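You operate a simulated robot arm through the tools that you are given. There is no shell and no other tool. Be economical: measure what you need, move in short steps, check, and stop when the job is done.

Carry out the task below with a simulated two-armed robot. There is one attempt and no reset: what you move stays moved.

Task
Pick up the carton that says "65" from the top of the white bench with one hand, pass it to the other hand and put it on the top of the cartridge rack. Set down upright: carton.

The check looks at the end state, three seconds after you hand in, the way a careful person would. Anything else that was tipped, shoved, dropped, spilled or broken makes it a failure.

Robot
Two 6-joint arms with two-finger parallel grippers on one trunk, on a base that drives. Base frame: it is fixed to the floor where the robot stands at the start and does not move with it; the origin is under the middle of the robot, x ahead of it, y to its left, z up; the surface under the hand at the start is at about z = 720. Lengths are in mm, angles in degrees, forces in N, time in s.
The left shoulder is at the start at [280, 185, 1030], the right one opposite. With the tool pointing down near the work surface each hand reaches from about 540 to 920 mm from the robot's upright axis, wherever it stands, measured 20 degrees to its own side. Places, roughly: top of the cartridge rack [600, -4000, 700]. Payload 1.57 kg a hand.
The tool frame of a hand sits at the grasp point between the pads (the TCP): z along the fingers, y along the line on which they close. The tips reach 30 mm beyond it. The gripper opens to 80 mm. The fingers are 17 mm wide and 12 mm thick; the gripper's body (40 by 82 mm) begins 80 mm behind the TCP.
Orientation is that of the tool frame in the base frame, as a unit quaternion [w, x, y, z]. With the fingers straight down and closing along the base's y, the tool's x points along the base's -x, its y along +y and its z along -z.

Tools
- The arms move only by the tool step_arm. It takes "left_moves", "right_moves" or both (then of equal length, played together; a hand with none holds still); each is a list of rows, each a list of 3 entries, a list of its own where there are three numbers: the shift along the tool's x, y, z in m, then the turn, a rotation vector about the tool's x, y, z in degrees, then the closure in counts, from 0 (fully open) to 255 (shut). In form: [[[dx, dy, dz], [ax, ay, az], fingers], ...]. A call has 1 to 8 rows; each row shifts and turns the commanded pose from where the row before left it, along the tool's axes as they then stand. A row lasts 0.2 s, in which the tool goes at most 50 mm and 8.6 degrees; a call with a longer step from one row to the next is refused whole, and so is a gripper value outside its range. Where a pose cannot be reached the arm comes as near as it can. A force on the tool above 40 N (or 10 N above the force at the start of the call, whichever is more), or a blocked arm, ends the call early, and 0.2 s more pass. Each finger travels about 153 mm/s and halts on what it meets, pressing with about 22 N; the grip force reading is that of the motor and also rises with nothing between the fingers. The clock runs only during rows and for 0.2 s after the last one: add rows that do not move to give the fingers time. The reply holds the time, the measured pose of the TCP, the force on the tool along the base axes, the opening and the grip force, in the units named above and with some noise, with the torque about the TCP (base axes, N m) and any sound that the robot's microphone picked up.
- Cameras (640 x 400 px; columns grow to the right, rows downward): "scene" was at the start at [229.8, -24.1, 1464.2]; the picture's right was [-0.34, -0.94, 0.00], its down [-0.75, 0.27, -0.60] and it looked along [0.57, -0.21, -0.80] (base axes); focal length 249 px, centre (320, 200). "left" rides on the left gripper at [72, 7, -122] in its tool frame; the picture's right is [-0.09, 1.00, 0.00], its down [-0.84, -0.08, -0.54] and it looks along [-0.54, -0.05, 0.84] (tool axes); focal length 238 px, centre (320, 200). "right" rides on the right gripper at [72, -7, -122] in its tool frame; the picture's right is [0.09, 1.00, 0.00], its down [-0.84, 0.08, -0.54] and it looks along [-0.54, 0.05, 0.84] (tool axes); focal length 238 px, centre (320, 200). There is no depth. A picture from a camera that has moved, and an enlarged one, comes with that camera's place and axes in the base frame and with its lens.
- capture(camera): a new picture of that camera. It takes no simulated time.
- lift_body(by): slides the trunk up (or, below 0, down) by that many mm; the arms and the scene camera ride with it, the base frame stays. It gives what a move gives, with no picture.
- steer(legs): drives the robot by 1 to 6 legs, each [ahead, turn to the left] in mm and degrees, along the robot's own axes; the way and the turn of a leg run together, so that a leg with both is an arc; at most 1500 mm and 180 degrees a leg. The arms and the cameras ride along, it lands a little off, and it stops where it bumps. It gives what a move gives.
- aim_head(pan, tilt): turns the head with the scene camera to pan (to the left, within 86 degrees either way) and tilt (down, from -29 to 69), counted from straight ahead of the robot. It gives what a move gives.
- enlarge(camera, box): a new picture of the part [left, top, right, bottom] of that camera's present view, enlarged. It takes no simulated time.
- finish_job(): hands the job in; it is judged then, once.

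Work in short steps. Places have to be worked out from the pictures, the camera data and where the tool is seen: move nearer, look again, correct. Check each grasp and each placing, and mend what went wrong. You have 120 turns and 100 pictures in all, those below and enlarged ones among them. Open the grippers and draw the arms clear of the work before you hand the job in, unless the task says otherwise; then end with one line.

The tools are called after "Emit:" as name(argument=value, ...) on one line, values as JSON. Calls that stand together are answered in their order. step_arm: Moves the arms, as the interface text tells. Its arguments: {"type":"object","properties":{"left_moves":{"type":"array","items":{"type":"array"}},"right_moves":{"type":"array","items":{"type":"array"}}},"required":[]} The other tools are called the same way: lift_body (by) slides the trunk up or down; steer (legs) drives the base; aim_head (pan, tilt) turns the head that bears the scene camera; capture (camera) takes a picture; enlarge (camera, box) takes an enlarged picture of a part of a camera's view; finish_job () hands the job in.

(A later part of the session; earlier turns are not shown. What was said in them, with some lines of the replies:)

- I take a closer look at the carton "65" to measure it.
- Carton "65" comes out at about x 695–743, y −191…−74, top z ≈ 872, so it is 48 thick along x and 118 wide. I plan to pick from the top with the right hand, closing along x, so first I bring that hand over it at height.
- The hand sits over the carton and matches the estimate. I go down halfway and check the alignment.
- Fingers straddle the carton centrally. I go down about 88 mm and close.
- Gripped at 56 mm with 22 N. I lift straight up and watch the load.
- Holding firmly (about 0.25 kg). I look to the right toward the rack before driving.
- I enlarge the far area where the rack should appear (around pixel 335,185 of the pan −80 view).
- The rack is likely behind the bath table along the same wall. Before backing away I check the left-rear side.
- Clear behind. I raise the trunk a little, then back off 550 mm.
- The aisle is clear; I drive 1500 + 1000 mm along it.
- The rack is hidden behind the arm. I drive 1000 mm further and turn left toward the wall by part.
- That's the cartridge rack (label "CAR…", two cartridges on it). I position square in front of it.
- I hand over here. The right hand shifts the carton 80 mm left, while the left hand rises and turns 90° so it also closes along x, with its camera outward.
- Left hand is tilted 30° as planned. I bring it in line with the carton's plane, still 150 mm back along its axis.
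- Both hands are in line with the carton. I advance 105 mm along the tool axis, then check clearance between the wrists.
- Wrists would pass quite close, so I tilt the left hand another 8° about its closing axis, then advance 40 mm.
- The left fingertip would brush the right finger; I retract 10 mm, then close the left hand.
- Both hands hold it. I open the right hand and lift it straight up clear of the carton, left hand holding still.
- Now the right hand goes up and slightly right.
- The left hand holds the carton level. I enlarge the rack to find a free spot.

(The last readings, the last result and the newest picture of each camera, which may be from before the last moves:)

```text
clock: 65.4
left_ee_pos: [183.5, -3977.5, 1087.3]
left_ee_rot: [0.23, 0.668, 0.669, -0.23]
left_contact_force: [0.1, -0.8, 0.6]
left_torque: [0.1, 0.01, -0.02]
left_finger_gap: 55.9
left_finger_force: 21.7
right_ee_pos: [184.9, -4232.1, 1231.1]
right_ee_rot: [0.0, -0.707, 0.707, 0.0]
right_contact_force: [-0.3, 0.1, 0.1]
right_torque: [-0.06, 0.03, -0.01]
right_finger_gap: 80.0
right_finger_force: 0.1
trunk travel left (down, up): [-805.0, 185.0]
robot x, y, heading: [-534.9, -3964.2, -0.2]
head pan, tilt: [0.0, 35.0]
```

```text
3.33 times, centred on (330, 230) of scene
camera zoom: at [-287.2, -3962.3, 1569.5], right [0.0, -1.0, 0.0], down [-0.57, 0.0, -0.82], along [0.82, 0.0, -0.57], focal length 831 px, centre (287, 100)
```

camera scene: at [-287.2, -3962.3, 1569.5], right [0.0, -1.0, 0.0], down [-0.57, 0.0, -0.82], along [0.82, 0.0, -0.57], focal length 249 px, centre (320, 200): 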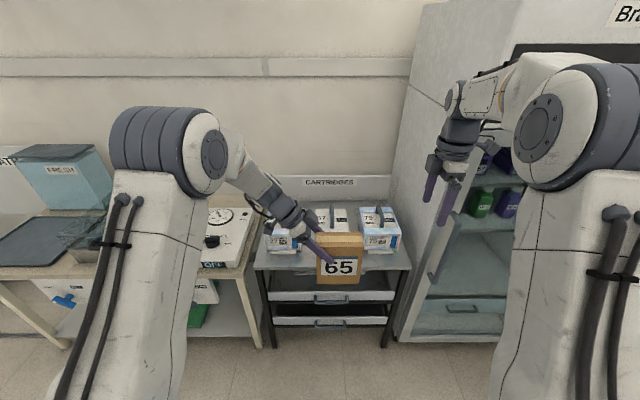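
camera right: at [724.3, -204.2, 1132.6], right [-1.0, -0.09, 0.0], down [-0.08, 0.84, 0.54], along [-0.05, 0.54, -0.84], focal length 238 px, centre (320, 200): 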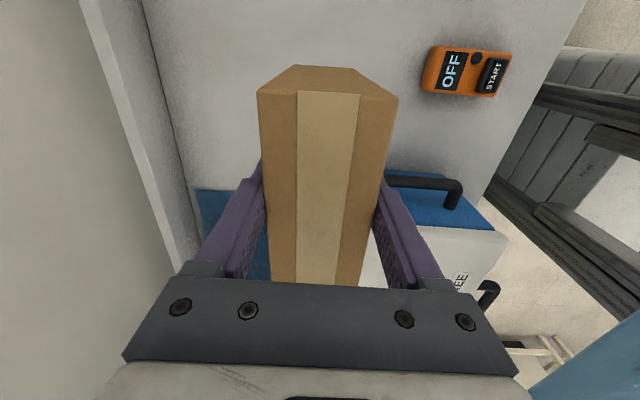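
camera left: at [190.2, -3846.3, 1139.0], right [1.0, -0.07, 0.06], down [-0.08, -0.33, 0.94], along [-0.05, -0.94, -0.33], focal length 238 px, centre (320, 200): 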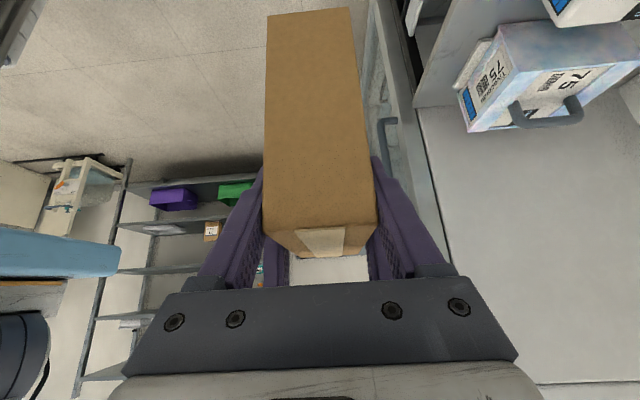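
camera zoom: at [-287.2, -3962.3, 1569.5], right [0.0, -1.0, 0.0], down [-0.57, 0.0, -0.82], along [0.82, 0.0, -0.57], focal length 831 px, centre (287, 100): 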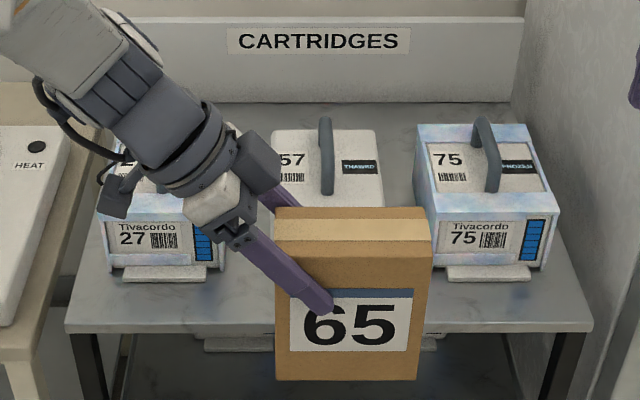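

Free strip in front of the cartridges: roughly x 448–522 at z≈700, enough for the 56 mm thick carton. First I draw the right hand back so it stays clear of the fridge, then drive 250 mm nearer and re-measure.

Emit:
step_arm(right_moves=[[[0, 0.045, 0], [0, 0, 0], 0], [[0, 0.045, 0], [0, 0, 0], 0], [[0, 0.045, 0], [0, 0, 0], 0], [[0, 0.045, 0], [0, 0, 0], 0], [[0, 0.045, 0], [0, 0, 0], 0], [[0, 0.045, 0], [0, 0, 0], 0]])

Emit:
steer(legs=[[250, 0]])

Emit:
aim_head(pan=0, tilt=45)

Emit:
capture(camera="scene")

Emit:
capture(camera="left")

```text
clock: 66.8
left_ee_pos: [183.1, -3976.6, 1086.6]
left_ee_rot: [0.23, 0.668, 0.669, -0.23]
left_contact_force: [-0.5, 0.5, 0.4]
left_torque: [0.11, 0.01, -0.01]
left_finger_gap: 55.9
left_finger_force: 21.8
right_ee_pos: [-62.5, -4242.2, 1223.3]
right_ee_rot: [0.0, 0.707, -0.707, 0.0]
right_contact_force: [0.0, 1.1, -0.7]
right_torque: [0.0, -0.02, -0.01]
right_finger_gap: 79.9
right_finger_force: 0.2
right hand out of reach, approached as far as the arm can: row 6
trunk travel left (down, up): [-805.0, 185.0]
robot x, y, heading: [-538.4, -3966.5, -0.1]
head pan, tilt: [0.0, 35.0]
```

```text
clock: 68.6
left_ee_pos: [433.8, -3979.1, 1086.5]
left_ee_rot: [0.229, 0.669, 0.668, -0.23]
left_contact_force: [-0.6, -0.3, -0.1]
left_torque: [0.07, 0.03, 0.04]
left_finger_gap: 55.9
left_finger_force: 22.4
right_ee_pos: [188.5, -4243.7, 1223.6]
right_ee_rot: [0.0, -0.707, 0.708, 0.001]
right_contact_force: [0.3, 0.6, 0.4]
right_torque: [0.02, 0.01, 0.0]
right_finger_gap: 80.3
right_finger_force: 0.0
trunk travel left (down, up): [-805.0, 185.0]
robot x, y, heading: [-282.6, -3963.1, -0.1]
head pan, tilt: [0.0, 35.0]
```

```text
clock: 69.3
left_ee_pos: [434.8, -3978.7, 1086.2]
left_ee_rot: [0.23, 0.669, 0.668, -0.231]
left_contact_force: [-0.1, 0.1, 0.4]
left_torque: [0.11, 0.04, -0.02]
left_finger_gap: 55.9
left_finger_force: 22.4
right_ee_pos: [188.6, -4243.5, 1223.3]
right_ee_rot: [-0.001, -0.707, 0.708, 0.001]
right_contact_force: [0.5, -0.2, 0.5]
right_torque: [-0.01, -0.02, 0.02]
right_finger_gap: 80.2
right_finger_force: 0.1
trunk travel left (down, up): [-805.0, 185.0]
robot x, y, heading: [-283.1, -3963.3, 0.1]
head pan, tilt: [0.0, 45.0]
```

```text
67 pictures are left
camera scene: at [-42.7, -3962.9, 1554.7], right [0.0, -1.0, 0.0], down [-0.71, 0.0, -0.71], along [0.71, 0.0, -0.71], focal length 249 px, centre (320, 200)
```

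scene: 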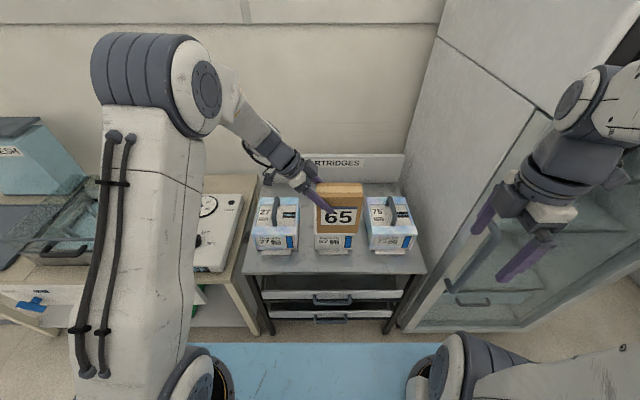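

```text
66 pictures are left
camera left: at [441.7, -3847.6, 1138.9], right [1.0, -0.07, 0.06], down [-0.08, -0.33, 0.94], along [-0.05, -0.94, -0.33], focal length 238 px, centre (320, 200)
```

left: 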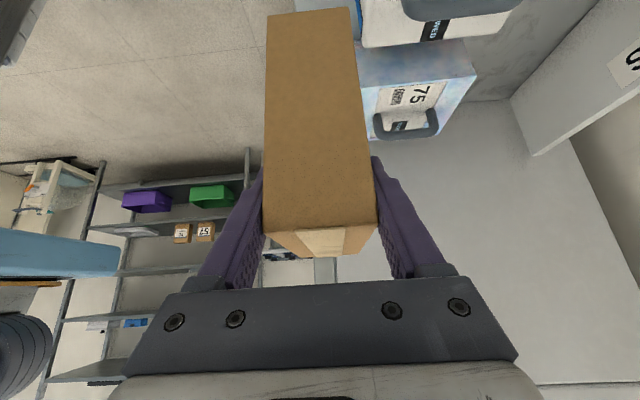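

Closer now; I enlarge the rack front to triangulate edge and height.

Emit:
enlarge(camera="scene", box=[230, 170, 440, 300])

```text
3.05 times, centred on (335, 235) of scene
camera zoom: at [-42.7, -3962.9, 1554.7], right [0.0, -1.0, 0.0], down [-0.71, 0.0, -0.71], along [0.71, 0.0, -0.71], focal length 759 px, centre (274, 93)
```

zoom: 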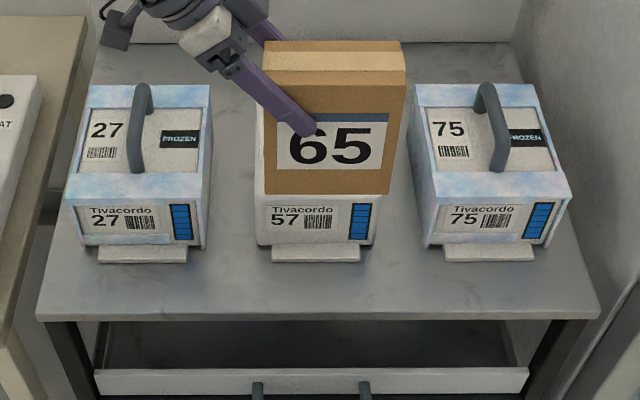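

Triangulating the two views, the rack top is near z≈750, with the front edge at x≈401 and the cartridge lips at x≈465. I'll aim for the carton centred at x≈433, y≈−3909 (between 27 and 57), so I shift left 109 mm and down 80 mm, then check.

Emit:
step_arm(left_moves=[[[0.0338, 0, -0.001], [0, 0, 0], 255], [[0.0338, 0, -0.001], [0, 0, 0], 255], [[0.0338, 0, -0.001], [0, 0, 0], 255], [[0.0338, 0, -0.001], [0, 0, 0], 255], [[0, 0, 0], [0, 0, 0], 255]])

Emit:
enlarge(camera="scene", box=[230, 170, 440, 300])

Emit:
capture(camera="left")

```text
clock: 70.5
left_ee_pos: [434.1, -3868.5, 1006.4]
left_ee_rot: [0.23, 0.669, 0.668, -0.23]
left_contact_force: [-0.3, 0.0, 0.0]
left_torque: [0.03, 0.0, 0.0]
left_finger_gap: 55.7
left_finger_force: 22.0
right_ee_pos: [187.5, -4243.3, 1222.8]
right_ee_rot: [-0.001, -0.707, 0.708, 0.001]
right_contact_force: [0.9, 0.0, -0.3]
right_torque: [-0.01, 0.04, -0.02]
right_finger_gap: 80.2
right_finger_force: 0.1
trunk travel left (down, up): [-805.0, 185.0]
robot x, y, heading: [-286.0, -3962.6, 0.3]
head pan, tilt: [0.0, 45.0]
```

```text
3.05 times, centred on (335, 235) of scene
camera zoom: at [-42.7, -3962.6, 1554.7], right [0.0, -1.0, 0.0], down [-0.71, 0.0, -0.71], along [0.71, 0.0, -0.71], focal length 759 px, centre (274, 93)
```

zoom: 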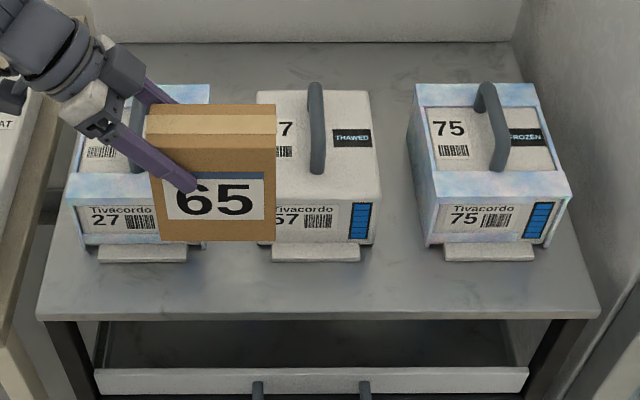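

```text
63 pictures are left
camera left: at [441.9, -3738.7, 1058.7], right [1.0, -0.08, 0.06], down [-0.08, -0.33, 0.94], along [-0.05, -0.94, -0.33], focal length 238 px, centre (320, 200)
```

left: 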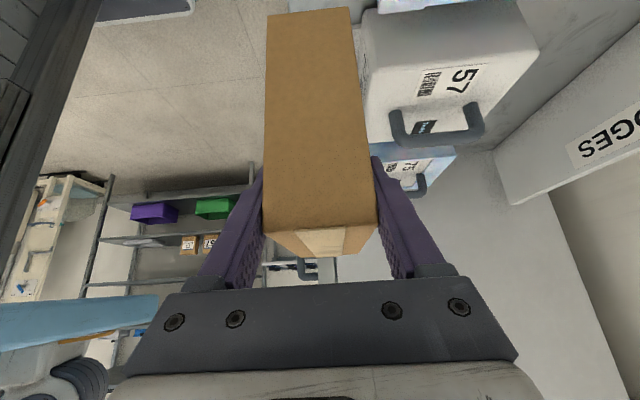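

Camera and tool readings agree (bottom ≈ 887). I lower 100 mm straight down and look again.

Emit:
step_arm(left_moves=[[[0.0154, 0, 0.0197], [0, 0, 0], 255], [[0.0154, 0, 0.0197], [0, 0, 0], 255], [[0.0154, 0, 0.0197], [0, 0, 0], 255], [[0.0154, 0, 0.0197], [0, 0, 0], 255], [[0, 0, 0], [0, 0, 0], 255]])

Emit:
enlarge(camera="scene", box=[240, 190, 360, 290])

Emit:
capture(camera="left")

```text
clock: 71.7
left_ee_pos: [437.4, -3869.1, 906.6]
left_ee_rot: [0.23, 0.669, 0.668, -0.231]
left_contact_force: [-0.7, 0.0, 0.7]
left_torque: [0.09, 0.0, 0.0]
left_finger_gap: 55.7
left_finger_force: 21.8
right_ee_pos: [188.3, -4243.4, 1223.5]
right_ee_rot: [0.001, 0.707, -0.707, 0.0]
right_contact_force: [0.2, -0.1, -0.1]
right_torque: [-0.04, 0.01, 0.01]
right_finger_gap: 80.0
right_finger_force: 0.0
trunk travel left (down, up): [-805.0, 185.0]
robot x, y, heading: [-282.6, -3966.1, 0.3]
head pan, tilt: [0.0, 45.0]
```

```text
4.00 times, centred on (300, 240) of scene
camera zoom: at [-42.6, -3962.8, 1554.7], right [0.0, -1.0, 0.0], down [-0.71, 0.0, -0.71], along [0.71, 0.0, -0.71], focal length 997 px, centre (400, 40)
```

zoom: 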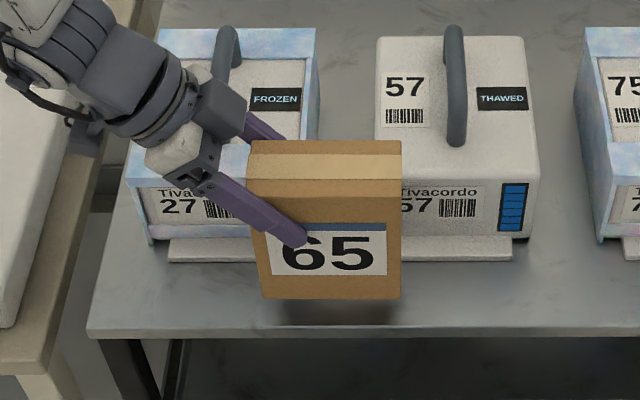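

```text
61 pictures are left
camera left: at [443.1, -3738.2, 958.6], right [1.0, -0.07, 0.06], down [-0.08, -0.33, 0.94], along [-0.05, -0.94, -0.33], focal length 238 px, centre (320, 200)
```

left: 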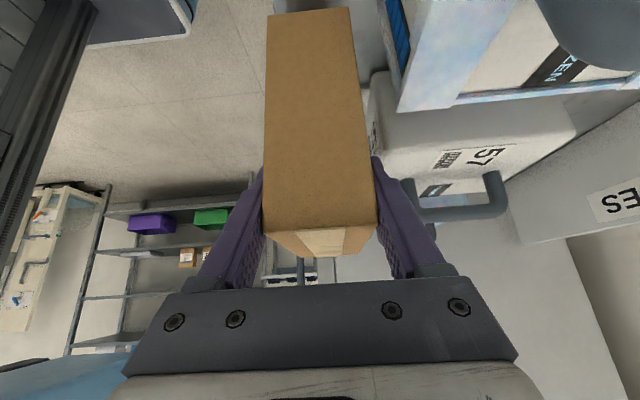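

Bottom is at ~787, strip spans ≈400–468 at the surface, carton centre 437. I correct −3 mm in x and lower 22 mm.

Emit:
step_arm(left_moves=[[[0.0034, -0.003, 0.0043], [0, 0, 0], 255], [[0.0034, 0, 0.0043], [0, 0, 0], 255], [[0.0034, 0, 0.0043], [0, 0, 0], 255], [[0.0034, 0, 0.0043], [0, 0, 0], 255], [[0, 0, 0], [0, 0, 0], 255]])

Emit:
enlarge(camera="scene", box=[240, 210, 360, 290])

```text
clock: 72.9
left_ee_pos: [432.6, -3868.2, 884.8]
left_ee_rot: [0.23, 0.67, 0.668, -0.23]
left_contact_force: [0.5, -0.2, -0.7]
left_torque: [0.05, 0.05, 0.0]
left_finger_gap: 55.9
left_finger_force: 22.0
right_ee_pos: [187.4, -4241.7, 1222.4]
right_ee_rot: [-0.001, -0.707, 0.708, 0.001]
right_contact_force: [0.8, 0.0, -0.1]
right_torque: [0.0, 0.0, -0.02]
right_finger_gap: 79.9
right_finger_force: 0.1
trunk travel left (down, up): [-805.0, 185.0]
robot x, y, heading: [-288.9, -3965.5, 0.2]
head pan, tilt: [0.0, 45.0]
```

```text
5.00 times, centred on (300, 250) of scene
camera zoom: at [-42.8, -3962.8, 1554.7], right [0.0, -1.0, 0.0], down [-0.71, 0.0, -0.71], along [0.71, 0.0, -0.71], focal length 1246 px, centre (420, -50)
```

zoom: 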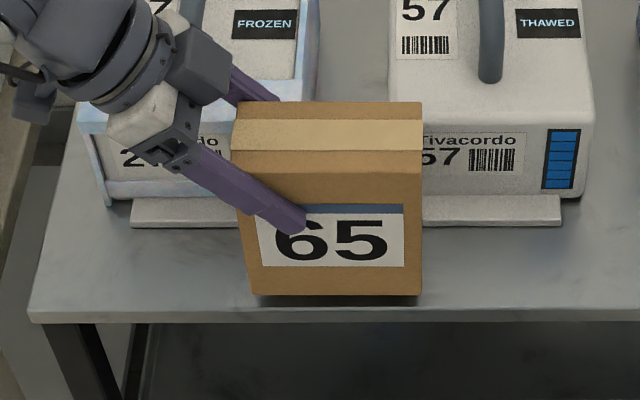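

Centring looks good (≈5–6 mm on each side). About 13 mm to go; I lower 8 mm, then check.

Emit:
step_arm(left_moves=[[[0.00246, 0, 0.00315], [0, 0, 0], 255], [[0.00246, 0, 0.00315], [0, 0, 0], 255], [[0, 0, 0], [0, 0, 0], 255]])

Emit:
enlarge(camera="scene", box=[270, 240, 350, 290])

```text
clock: 73.7
left_ee_pos: [431.5, -3869.8, 878.0]
left_ee_rot: [0.229, 0.67, 0.668, -0.23]
left_contact_force: [-0.6, -0.3, -0.4]
left_torque: [0.04, 0.01, -0.01]
left_finger_gap: 55.9
left_finger_force: 21.8
right_ee_pos: [187.9, -4244.0, 1222.8]
right_ee_rot: [-0.001, -0.706, 0.708, 0.001]
right_contact_force: [0.5, -0.2, -0.4]
right_torque: [0.0, 0.01, -0.01]
right_finger_gap: 79.9
right_finger_force: 0.1
trunk travel left (down, up): [-805.0, 185.0]
robot x, y, heading: [-285.1, -3964.1, -0.0]
head pan, tilt: [0.0, 45.0]
```

```text
8.00 times, centred on (310, 265) of scene
camera zoom: at [-42.8, -3962.8, 1554.7], right [0.0, -1.0, 0.0], down [-0.71, 0.0, -0.71], along [0.71, 0.0, -0.71], focal length 1993 px, centre (400, -320)
```

zoom: 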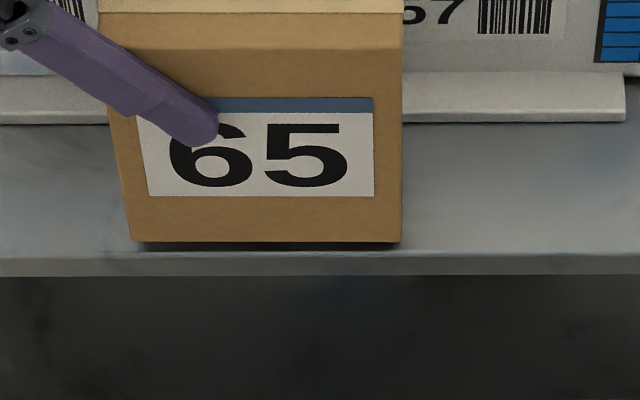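

Still just above the surface; margins ~4 mm front, ~8 mm back. I nudge +1.5 mm in x while lowering 4 mm more.

Emit:
step_arm(left_moves=[[[0.00123, 0.0015, 0.00158], [0, 0, 0], 255], [[0.00123, 0, 0.00158], [0, 0, 0], 255], [[0, 0, 0], [0, 0, 0], 255]])

Emit:
enlarge(camera="scene", box=[270, 240, 350, 290])

```text
clock: 74.5
left_ee_pos: [433.7, -3868.5, 872.6]
left_ee_rot: [0.231, 0.668, 0.669, -0.23]
left_contact_force: [0.2, -0.1, -1.0]
left_torque: [0.08, 0.0, 0.04]
left_finger_gap: 55.7
left_finger_force: 21.9
right_ee_pos: [187.9, -4242.3, 1223.2]
right_ee_rot: [0.0, -0.707, 0.707, 0.0]
right_contact_force: [-0.3, -0.2, -0.4]
right_torque: [-0.01, -0.02, -0.01]
right_finger_gap: 79.9
right_finger_force: 0.0
trunk travel left (down, up): [-805.0, 185.0]
robot x, y, heading: [-284.7, -3963.5, 0.1]
head pan, tilt: [0.0, 45.0]
```

```text
8.00 times, centred on (310, 265) of scene
camera zoom: at [-42.8, -3962.8, 1554.7], right [0.0, -1.0, 0.0], down [-0.71, 0.0, -0.71], along [0.71, 0.0, -0.71], focal length 1993 px, centre (400, -320)
```

zoom: 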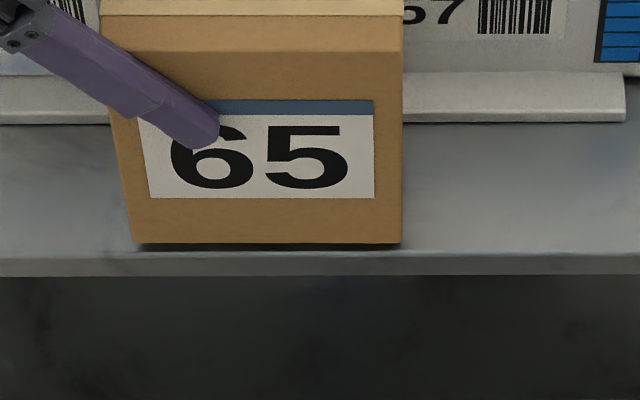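

No contact yet; I lower 2 mm at a time and watch the vertical force.

Emit:
step_arm(left_moves=[[[0.00123, 0, 0.00158], [0, 0, 0], 255], [[0, 0, 0], [0, 0, 0], 255]])

Emit:
step_arm(left_moves=[[[0.00123, 0, 0.00158], [0, 0, 0], 255], [[0, 0, 0], [0, 0, 0], 255]])

Emit:
enlarge(camera="scene", box=[270, 240, 350, 290])

```text
clock: 75.1
left_ee_pos: [433.7, -3869.1, 870.4]
left_ee_rot: [0.23, 0.669, 0.668, -0.23]
left_contact_force: [-0.1, -0.2, 0.5]
left_torque: [0.09, 0.01, -0.01]
left_finger_gap: 55.5
left_finger_force: 22.8
right_ee_pos: [188.6, -4243.9, 1223.2]
right_ee_rot: [0.0, -0.706, 0.708, 0.001]
right_contact_force: [-0.6, 0.0, 0.4]
right_torque: [0.02, 0.0, -0.04]
right_finger_gap: 80.1
right_finger_force: 0.1
trunk travel left (down, up): [-805.0, 185.0]
robot x, y, heading: [-283.0, -3964.9, 0.0]
head pan, tilt: [0.0, 45.0]
```

```text
clock: 75.7
left_ee_pos: [433.3, -3869.2, 868.8]
left_ee_rot: [0.23, 0.669, 0.668, -0.23]
left_contact_force: [-1.0, -0.8, -0.4]
left_torque: [0.1, 0.0, -0.03]
left_finger_gap: 55.5
left_finger_force: 22.2
right_ee_pos: [189.2, -4243.3, 1222.4]
right_ee_rot: [0.001, 0.707, -0.707, -0.001]
right_contact_force: [-0.2, 1.2, -0.7]
right_torque: [0.0, 0.01, 0.01]
right_finger_gap: 79.9
right_finger_force: 0.0
trunk travel left (down, up): [-805.0, 185.0]
robot x, y, heading: [-284.9, -3962.2, 0.2]
head pan, tilt: [0.0, 45.0]
```

```text
8.00 times, centred on (310, 265) of scene
camera zoom: at [-42.8, -3962.8, 1554.7], right [0.0, -1.0, 0.0], down [-0.71, 0.0, -0.71], along [0.71, 0.0, -0.71], focal length 1993 px, centre (400, -320)
```

zoom: 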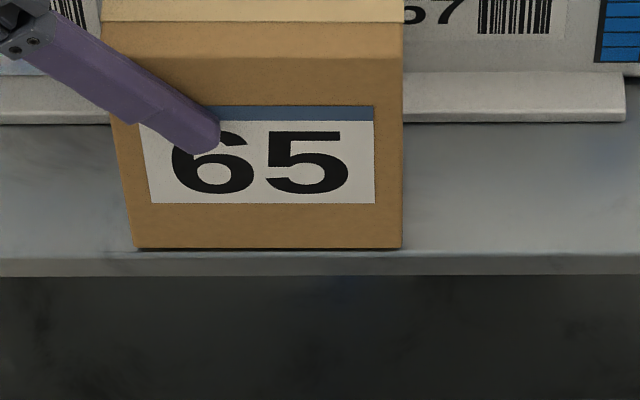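

Nearly down; the margins now look like 2–3 mm in front and ~11 behind, so I shift +4 mm in x before touching, then continue down 2 mm.

Emit:
step_arm(left_moves=[[[0, 0.004, 0], [0, 0, 0], 255], [[0, 0, 0], [0, 0, 0], 255], [[0.00123, 0, 0.00158], [0, 0, 0], 255], [[0, 0, 0], [0, 0, 0], 255]])

Emit:
enlarge(camera="scene", box=[270, 240, 350, 290])

```text
clock: 76.7
left_ee_pos: [437.3, -3869.5, 867.0]
left_ee_rot: [0.231, 0.669, 0.668, -0.23]
left_contact_force: [0.8, -1.3, 0.2]
left_torque: [0.11, 0.02, -0.02]
left_finger_gap: 56.0
left_finger_force: 22.3
right_ee_pos: [187.5, -4243.0, 1222.5]
right_ee_rot: [-0.001, -0.707, 0.708, 0.001]
right_contact_force: [0.5, 0.1, 0.6]
right_torque: [-0.01, 0.0, -0.01]
right_finger_gap: 80.2
right_finger_force: 0.0
trunk travel left (down, up): [-805.0, 185.0]
robot x, y, heading: [-283.5, -3965.1, -0.1]
head pan, tilt: [0.0, 45.0]
```

```text
8.00 times, centred on (310, 265) of scene
camera zoom: at [-42.8, -3962.8, 1554.7], right [0.0, -1.0, 0.0], down [-0.71, 0.0, -0.71], along [0.71, 0.0, -0.71], focal length 1993 px, centre (400, -320)
```

zoom: 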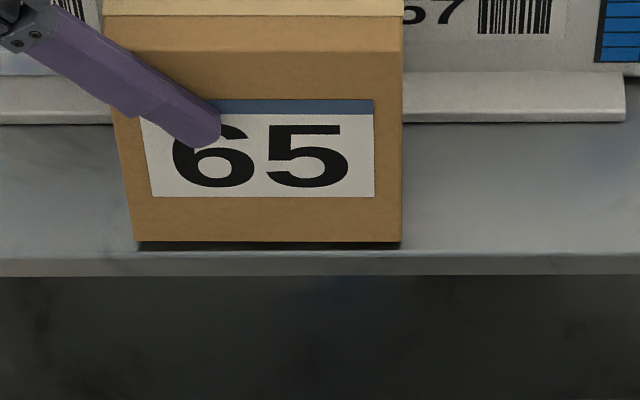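

Still a small gap under it; I keep lowering in 2 mm steps.

Emit:
step_arm(left_moves=[[[0.00123, 0, 0.00158], [0, 0, 0], 255], [[0, 0, 0], [0, 0, 0], 255]])

Emit:
step_arm(left_moves=[[[0.00123, 0, 0.00158], [0, 0, 0], 255], [[0, 0, 0], [0, 0, 0], 255]])

Emit:
step_arm(left_moves=[[[0.00123, 0, 0.00158], [0, 0, 0], 255], [[0, 0, 0], [0, 0, 0], 255]])

Emit:
enlarge(camera="scene", box=[270, 240, 350, 290])

```text
clock: 77.3
left_ee_pos: [437.8, -3868.3, 865.2]
left_ee_rot: [0.23, 0.669, 0.668, -0.23]
left_contact_force: [-0.2, -0.3, -0.3]
left_torque: [0.08, 0.02, 0.01]
left_finger_gap: 55.9
left_finger_force: 21.8
right_ee_pos: [187.9, -4243.9, 1222.2]
right_ee_rot: [0.0, -0.706, 0.708, 0.001]
right_contact_force: [0.0, 0.4, -0.4]
right_torque: [0.02, 0.03, -0.02]
right_finger_gap: 79.9
right_finger_force: 0.1
trunk travel left (down, up): [-805.0, 185.0]
robot x, y, heading: [-283.2, -3965.1, -0.0]
head pan, tilt: [0.0, 45.0]
```

```text
clock: 77.9
left_ee_pos: [436.9, -3868.7, 863.4]
left_ee_rot: [0.229, 0.669, 0.668, -0.23]
left_contact_force: [0.1, 0.0, -0.1]
left_torque: [0.1, -0.02, 0.01]
left_finger_gap: 55.5
left_finger_force: 22.4
right_ee_pos: [187.4, -4242.7, 1223.3]
right_ee_rot: [-0.001, -0.706, 0.708, 0.001]
right_contact_force: [0.1, -0.7, -0.2]
right_torque: [0.0, 0.01, 0.05]
right_finger_gap: 79.7
right_finger_force: 0.0
trunk travel left (down, up): [-805.0, 185.0]
robot x, y, heading: [-283.7, -3960.4, -0.1]
head pan, tilt: [0.0, 45.0]
```

```text
clock: 78.5
left_ee_pos: [437.8, -3869.3, 861.4]
left_ee_rot: [0.23, 0.669, 0.669, -0.23]
left_contact_force: [-1.6, 0.1, 3.0]
left_torque: [-0.01, 0.06, -0.07]
left_finger_gap: 55.7
left_finger_force: 21.9
right_ee_pos: [188.2, -4243.0, 1223.8]
right_ee_rot: [0.0, -0.706, 0.708, 0.001]
right_contact_force: [-0.3, -0.2, 1.0]
right_torque: [-0.03, 0.02, -0.02]
right_finger_gap: 79.7
right_finger_force: 0.0
trunk travel left (down, up): [-805.0, 185.0]
robot x, y, heading: [-282.4, -3966.1, -0.2]
head pan, tilt: [0.0, 45.0]
```

```text
8.00 times, centred on (310, 265) of scene
camera zoom: at [-43.1, -3962.8, 1554.8], right [0.0, -1.0, 0.0], down [-0.71, 0.0, -0.71], along [0.71, 0.0, -0.71], focal length 1993 px, centre (400, -320)
```

zoom: 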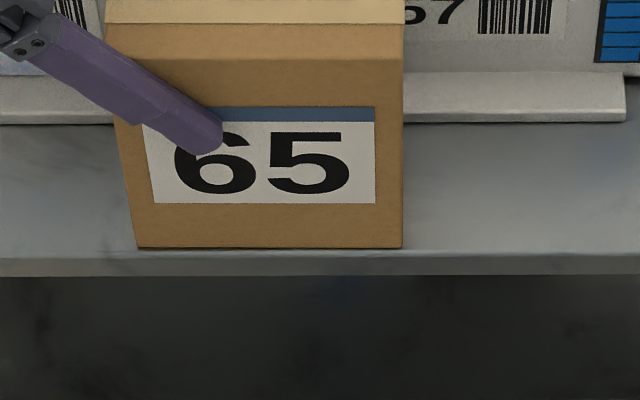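

Contact at z≈741 (+3 N), carton fully on the rack with margins of about 4 mm front and 9 mm back. I open the left hand partway.

Emit:
step_arm(left_moves=[[[0, 0, 0], [0, 0, 0], 60], [[0, 0, 0], [0, 0, 0], 40], [[0, 0, 0], [0, 0, 0], 30], [[0, 0, 0], [0, 0, 0], 30]])

Emit:
enlarge(camera="scene", box=[240, 190, 360, 290])

Emit:
capture(camera="left")

```text
clock: 79.5
left_ee_pos: [437.3, -3868.9, 860.4]
left_ee_rot: [0.231, 0.668, 0.669, -0.23]
left_contact_force: [-0.6, 0.1, 0.9]
left_torque: [0.02, 0.0, 0.0]
left_finger_gap: 70.4
left_finger_force: 0.1
right_ee_pos: [188.8, -4242.7, 1223.7]
right_ee_rot: [-0.001, -0.706, 0.708, 0.001]
right_contact_force: [0.5, -0.2, -0.1]
right_torque: [0.03, 0.01, 0.02]
right_finger_gap: 79.9
right_finger_force: 0.1
trunk travel left (down, up): [-805.0, 185.0]
robot x, y, heading: [-286.9, -3968.3, -0.0]
head pan, tilt: [0.0, 45.0]
```

```text
4.00 times, centred on (300, 240) of scene
camera zoom: at [-42.9, -3962.8, 1554.7], right [0.0, -1.0, 0.0], down [-0.71, 0.0, -0.71], along [0.71, 0.0, -0.71], focal length 997 px, centre (400, 40)
```

zoom: 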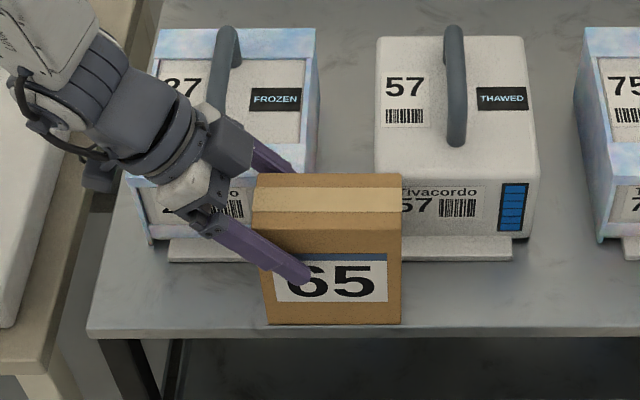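

```text
53 pictures are left
camera left: at [444.4, -3738.4, 913.1], right [1.0, -0.07, 0.06], down [-0.08, -0.33, 0.94], along [-0.05, -0.94, -0.33], focal length 238 px, centre (320, 200)
```

left: 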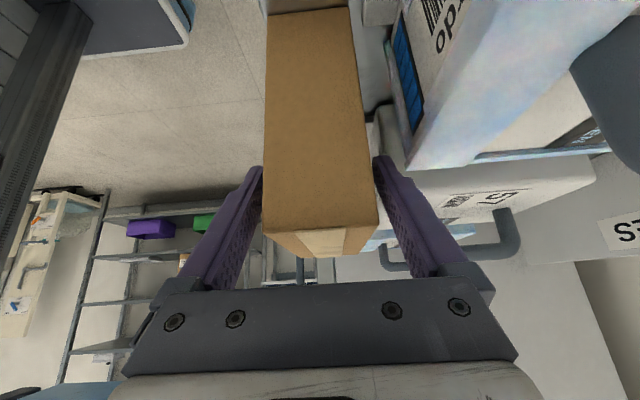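

Carton stands free, with both fingers clear of it. I withdraw the left hand along its axis, up and left.

Emit:
step_arm(left_moves=[[[0, 0, -0.015], [0, 0, 0], 30], [[0, 0, -0.03], [0, 0, 0], 30], [[0, 0, -0.04], [0, 0, 0], 30], [[0, 0, -0.045], [0, 0, 0], 0], [[-0.02, 0, -0.04], [0, 0, 0], 0], [[-0.025, 0, -0.04], [0, 0, 0], 0]])

Emit:
capture(camera="scene")

Emit:
enlarge(camera="scene", box=[240, 190, 360, 290])

```text
clock: 80.9
left_ee_pos: [439.2, -3775.5, 1054.9]
left_ee_rot: [0.23, 0.669, 0.668, -0.231]
left_contact_force: [-0.1, 0.3, -0.9]
left_torque: [0.01, 0.04, -0.01]
left_finger_gap: 80.0
left_finger_force: 0.1
right_ee_pos: [188.0, -4243.4, 1223.9]
right_ee_rot: [0.0, -0.706, 0.708, 0.0]
right_contact_force: [0.3, 0.1, -0.3]
right_torque: [0.03, 0.02, 0.01]
right_finger_gap: 79.9
right_finger_force: 0.0
trunk travel left (down, up): [-805.0, 185.0]
robot x, y, heading: [-285.2, -3965.1, -0.0]
head pan, tilt: [0.0, 45.0]
```

```text
52 pictures are left
camera scene: at [-42.8, -3962.8, 1554.7], right [0.0, -1.0, 0.0], down [-0.71, 0.0, -0.71], along [0.71, 0.0, -0.71], focal length 249 px, centre (320, 200)
```

scene: 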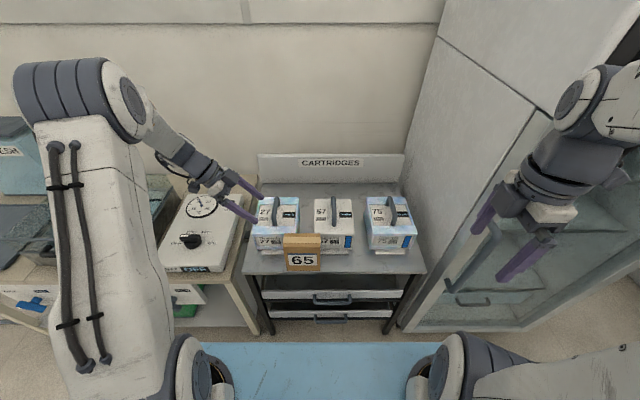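

```text
4.00 times, centred on (300, 240) of scene
camera zoom: at [-42.8, -3962.8, 1554.7], right [0.0, -1.0, 0.0], down [-0.71, 0.0, -0.71], along [0.71, 0.0, -0.71], focal length 997 px, centre (400, 40)
```

zoom: 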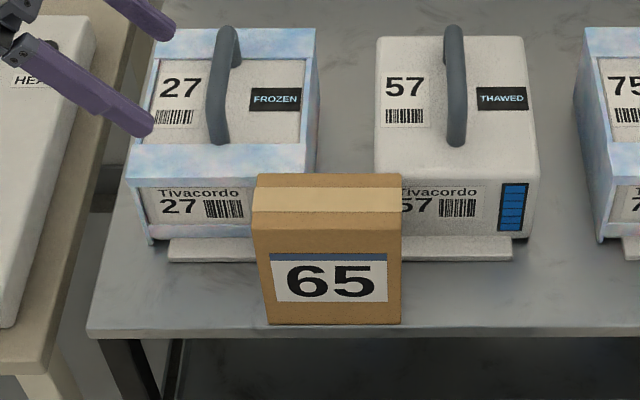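

The carton stands upright on the rack and nothing else is disturbed. I back the robot off 250 mm so both arms are clear, and take a last look.

Emit:
steer(legs=[[-250, 0]])

Emit:
enlarge(camera="scene", box=[240, 120, 420, 240])

```text
clock: 82.7
left_ee_pos: [186.9, -3774.7, 1054.9]
left_ee_rot: [0.229, 0.668, 0.669, -0.23]
left_contact_force: [0.1, 0.7, 0.5]
left_torque: [-0.02, 0.01, 0.0]
left_finger_gap: 79.8
left_finger_force: 0.1
right_ee_pos: [-62.6, -4242.1, 1223.2]
right_ee_rot: [0.001, 0.707, -0.707, 0.0]
right_contact_force: [-0.3, 0.7, 0.8]
right_torque: [0.0, 0.04, -0.01]
right_finger_gap: 80.0
right_finger_force: 0.1
trunk travel left (down, up): [-805.0, 185.0]
robot x, y, heading: [-535.4, -3966.0, -0.1]
head pan, tilt: [0.0, 45.0]
```

```text
3.33 times, centred on (330, 180) of scene
camera zoom: at [-294.7, -3962.4, 1554.7], right [0.0, -1.0, 0.0], down [-0.71, 0.0, -0.71], along [0.71, 0.0, -0.71], focal length 831 px, centre (287, 267)
```

zoom: 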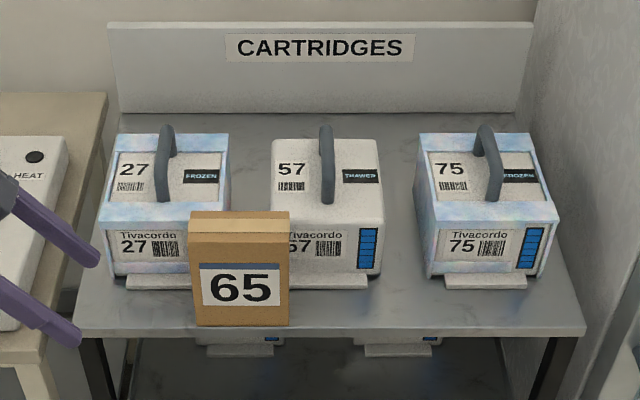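

Carton upright on the rack, arms clear, grippers open; I hand in.

Emit:
finish_job()

```text
The job is handed in.
```

Carton "65" was picked up with the right hand, passed to the left, and now stands upright on top of the cartridge rack, in front of cartridges 27 and 57; the last picture shows nothing else on the rack disturbed.
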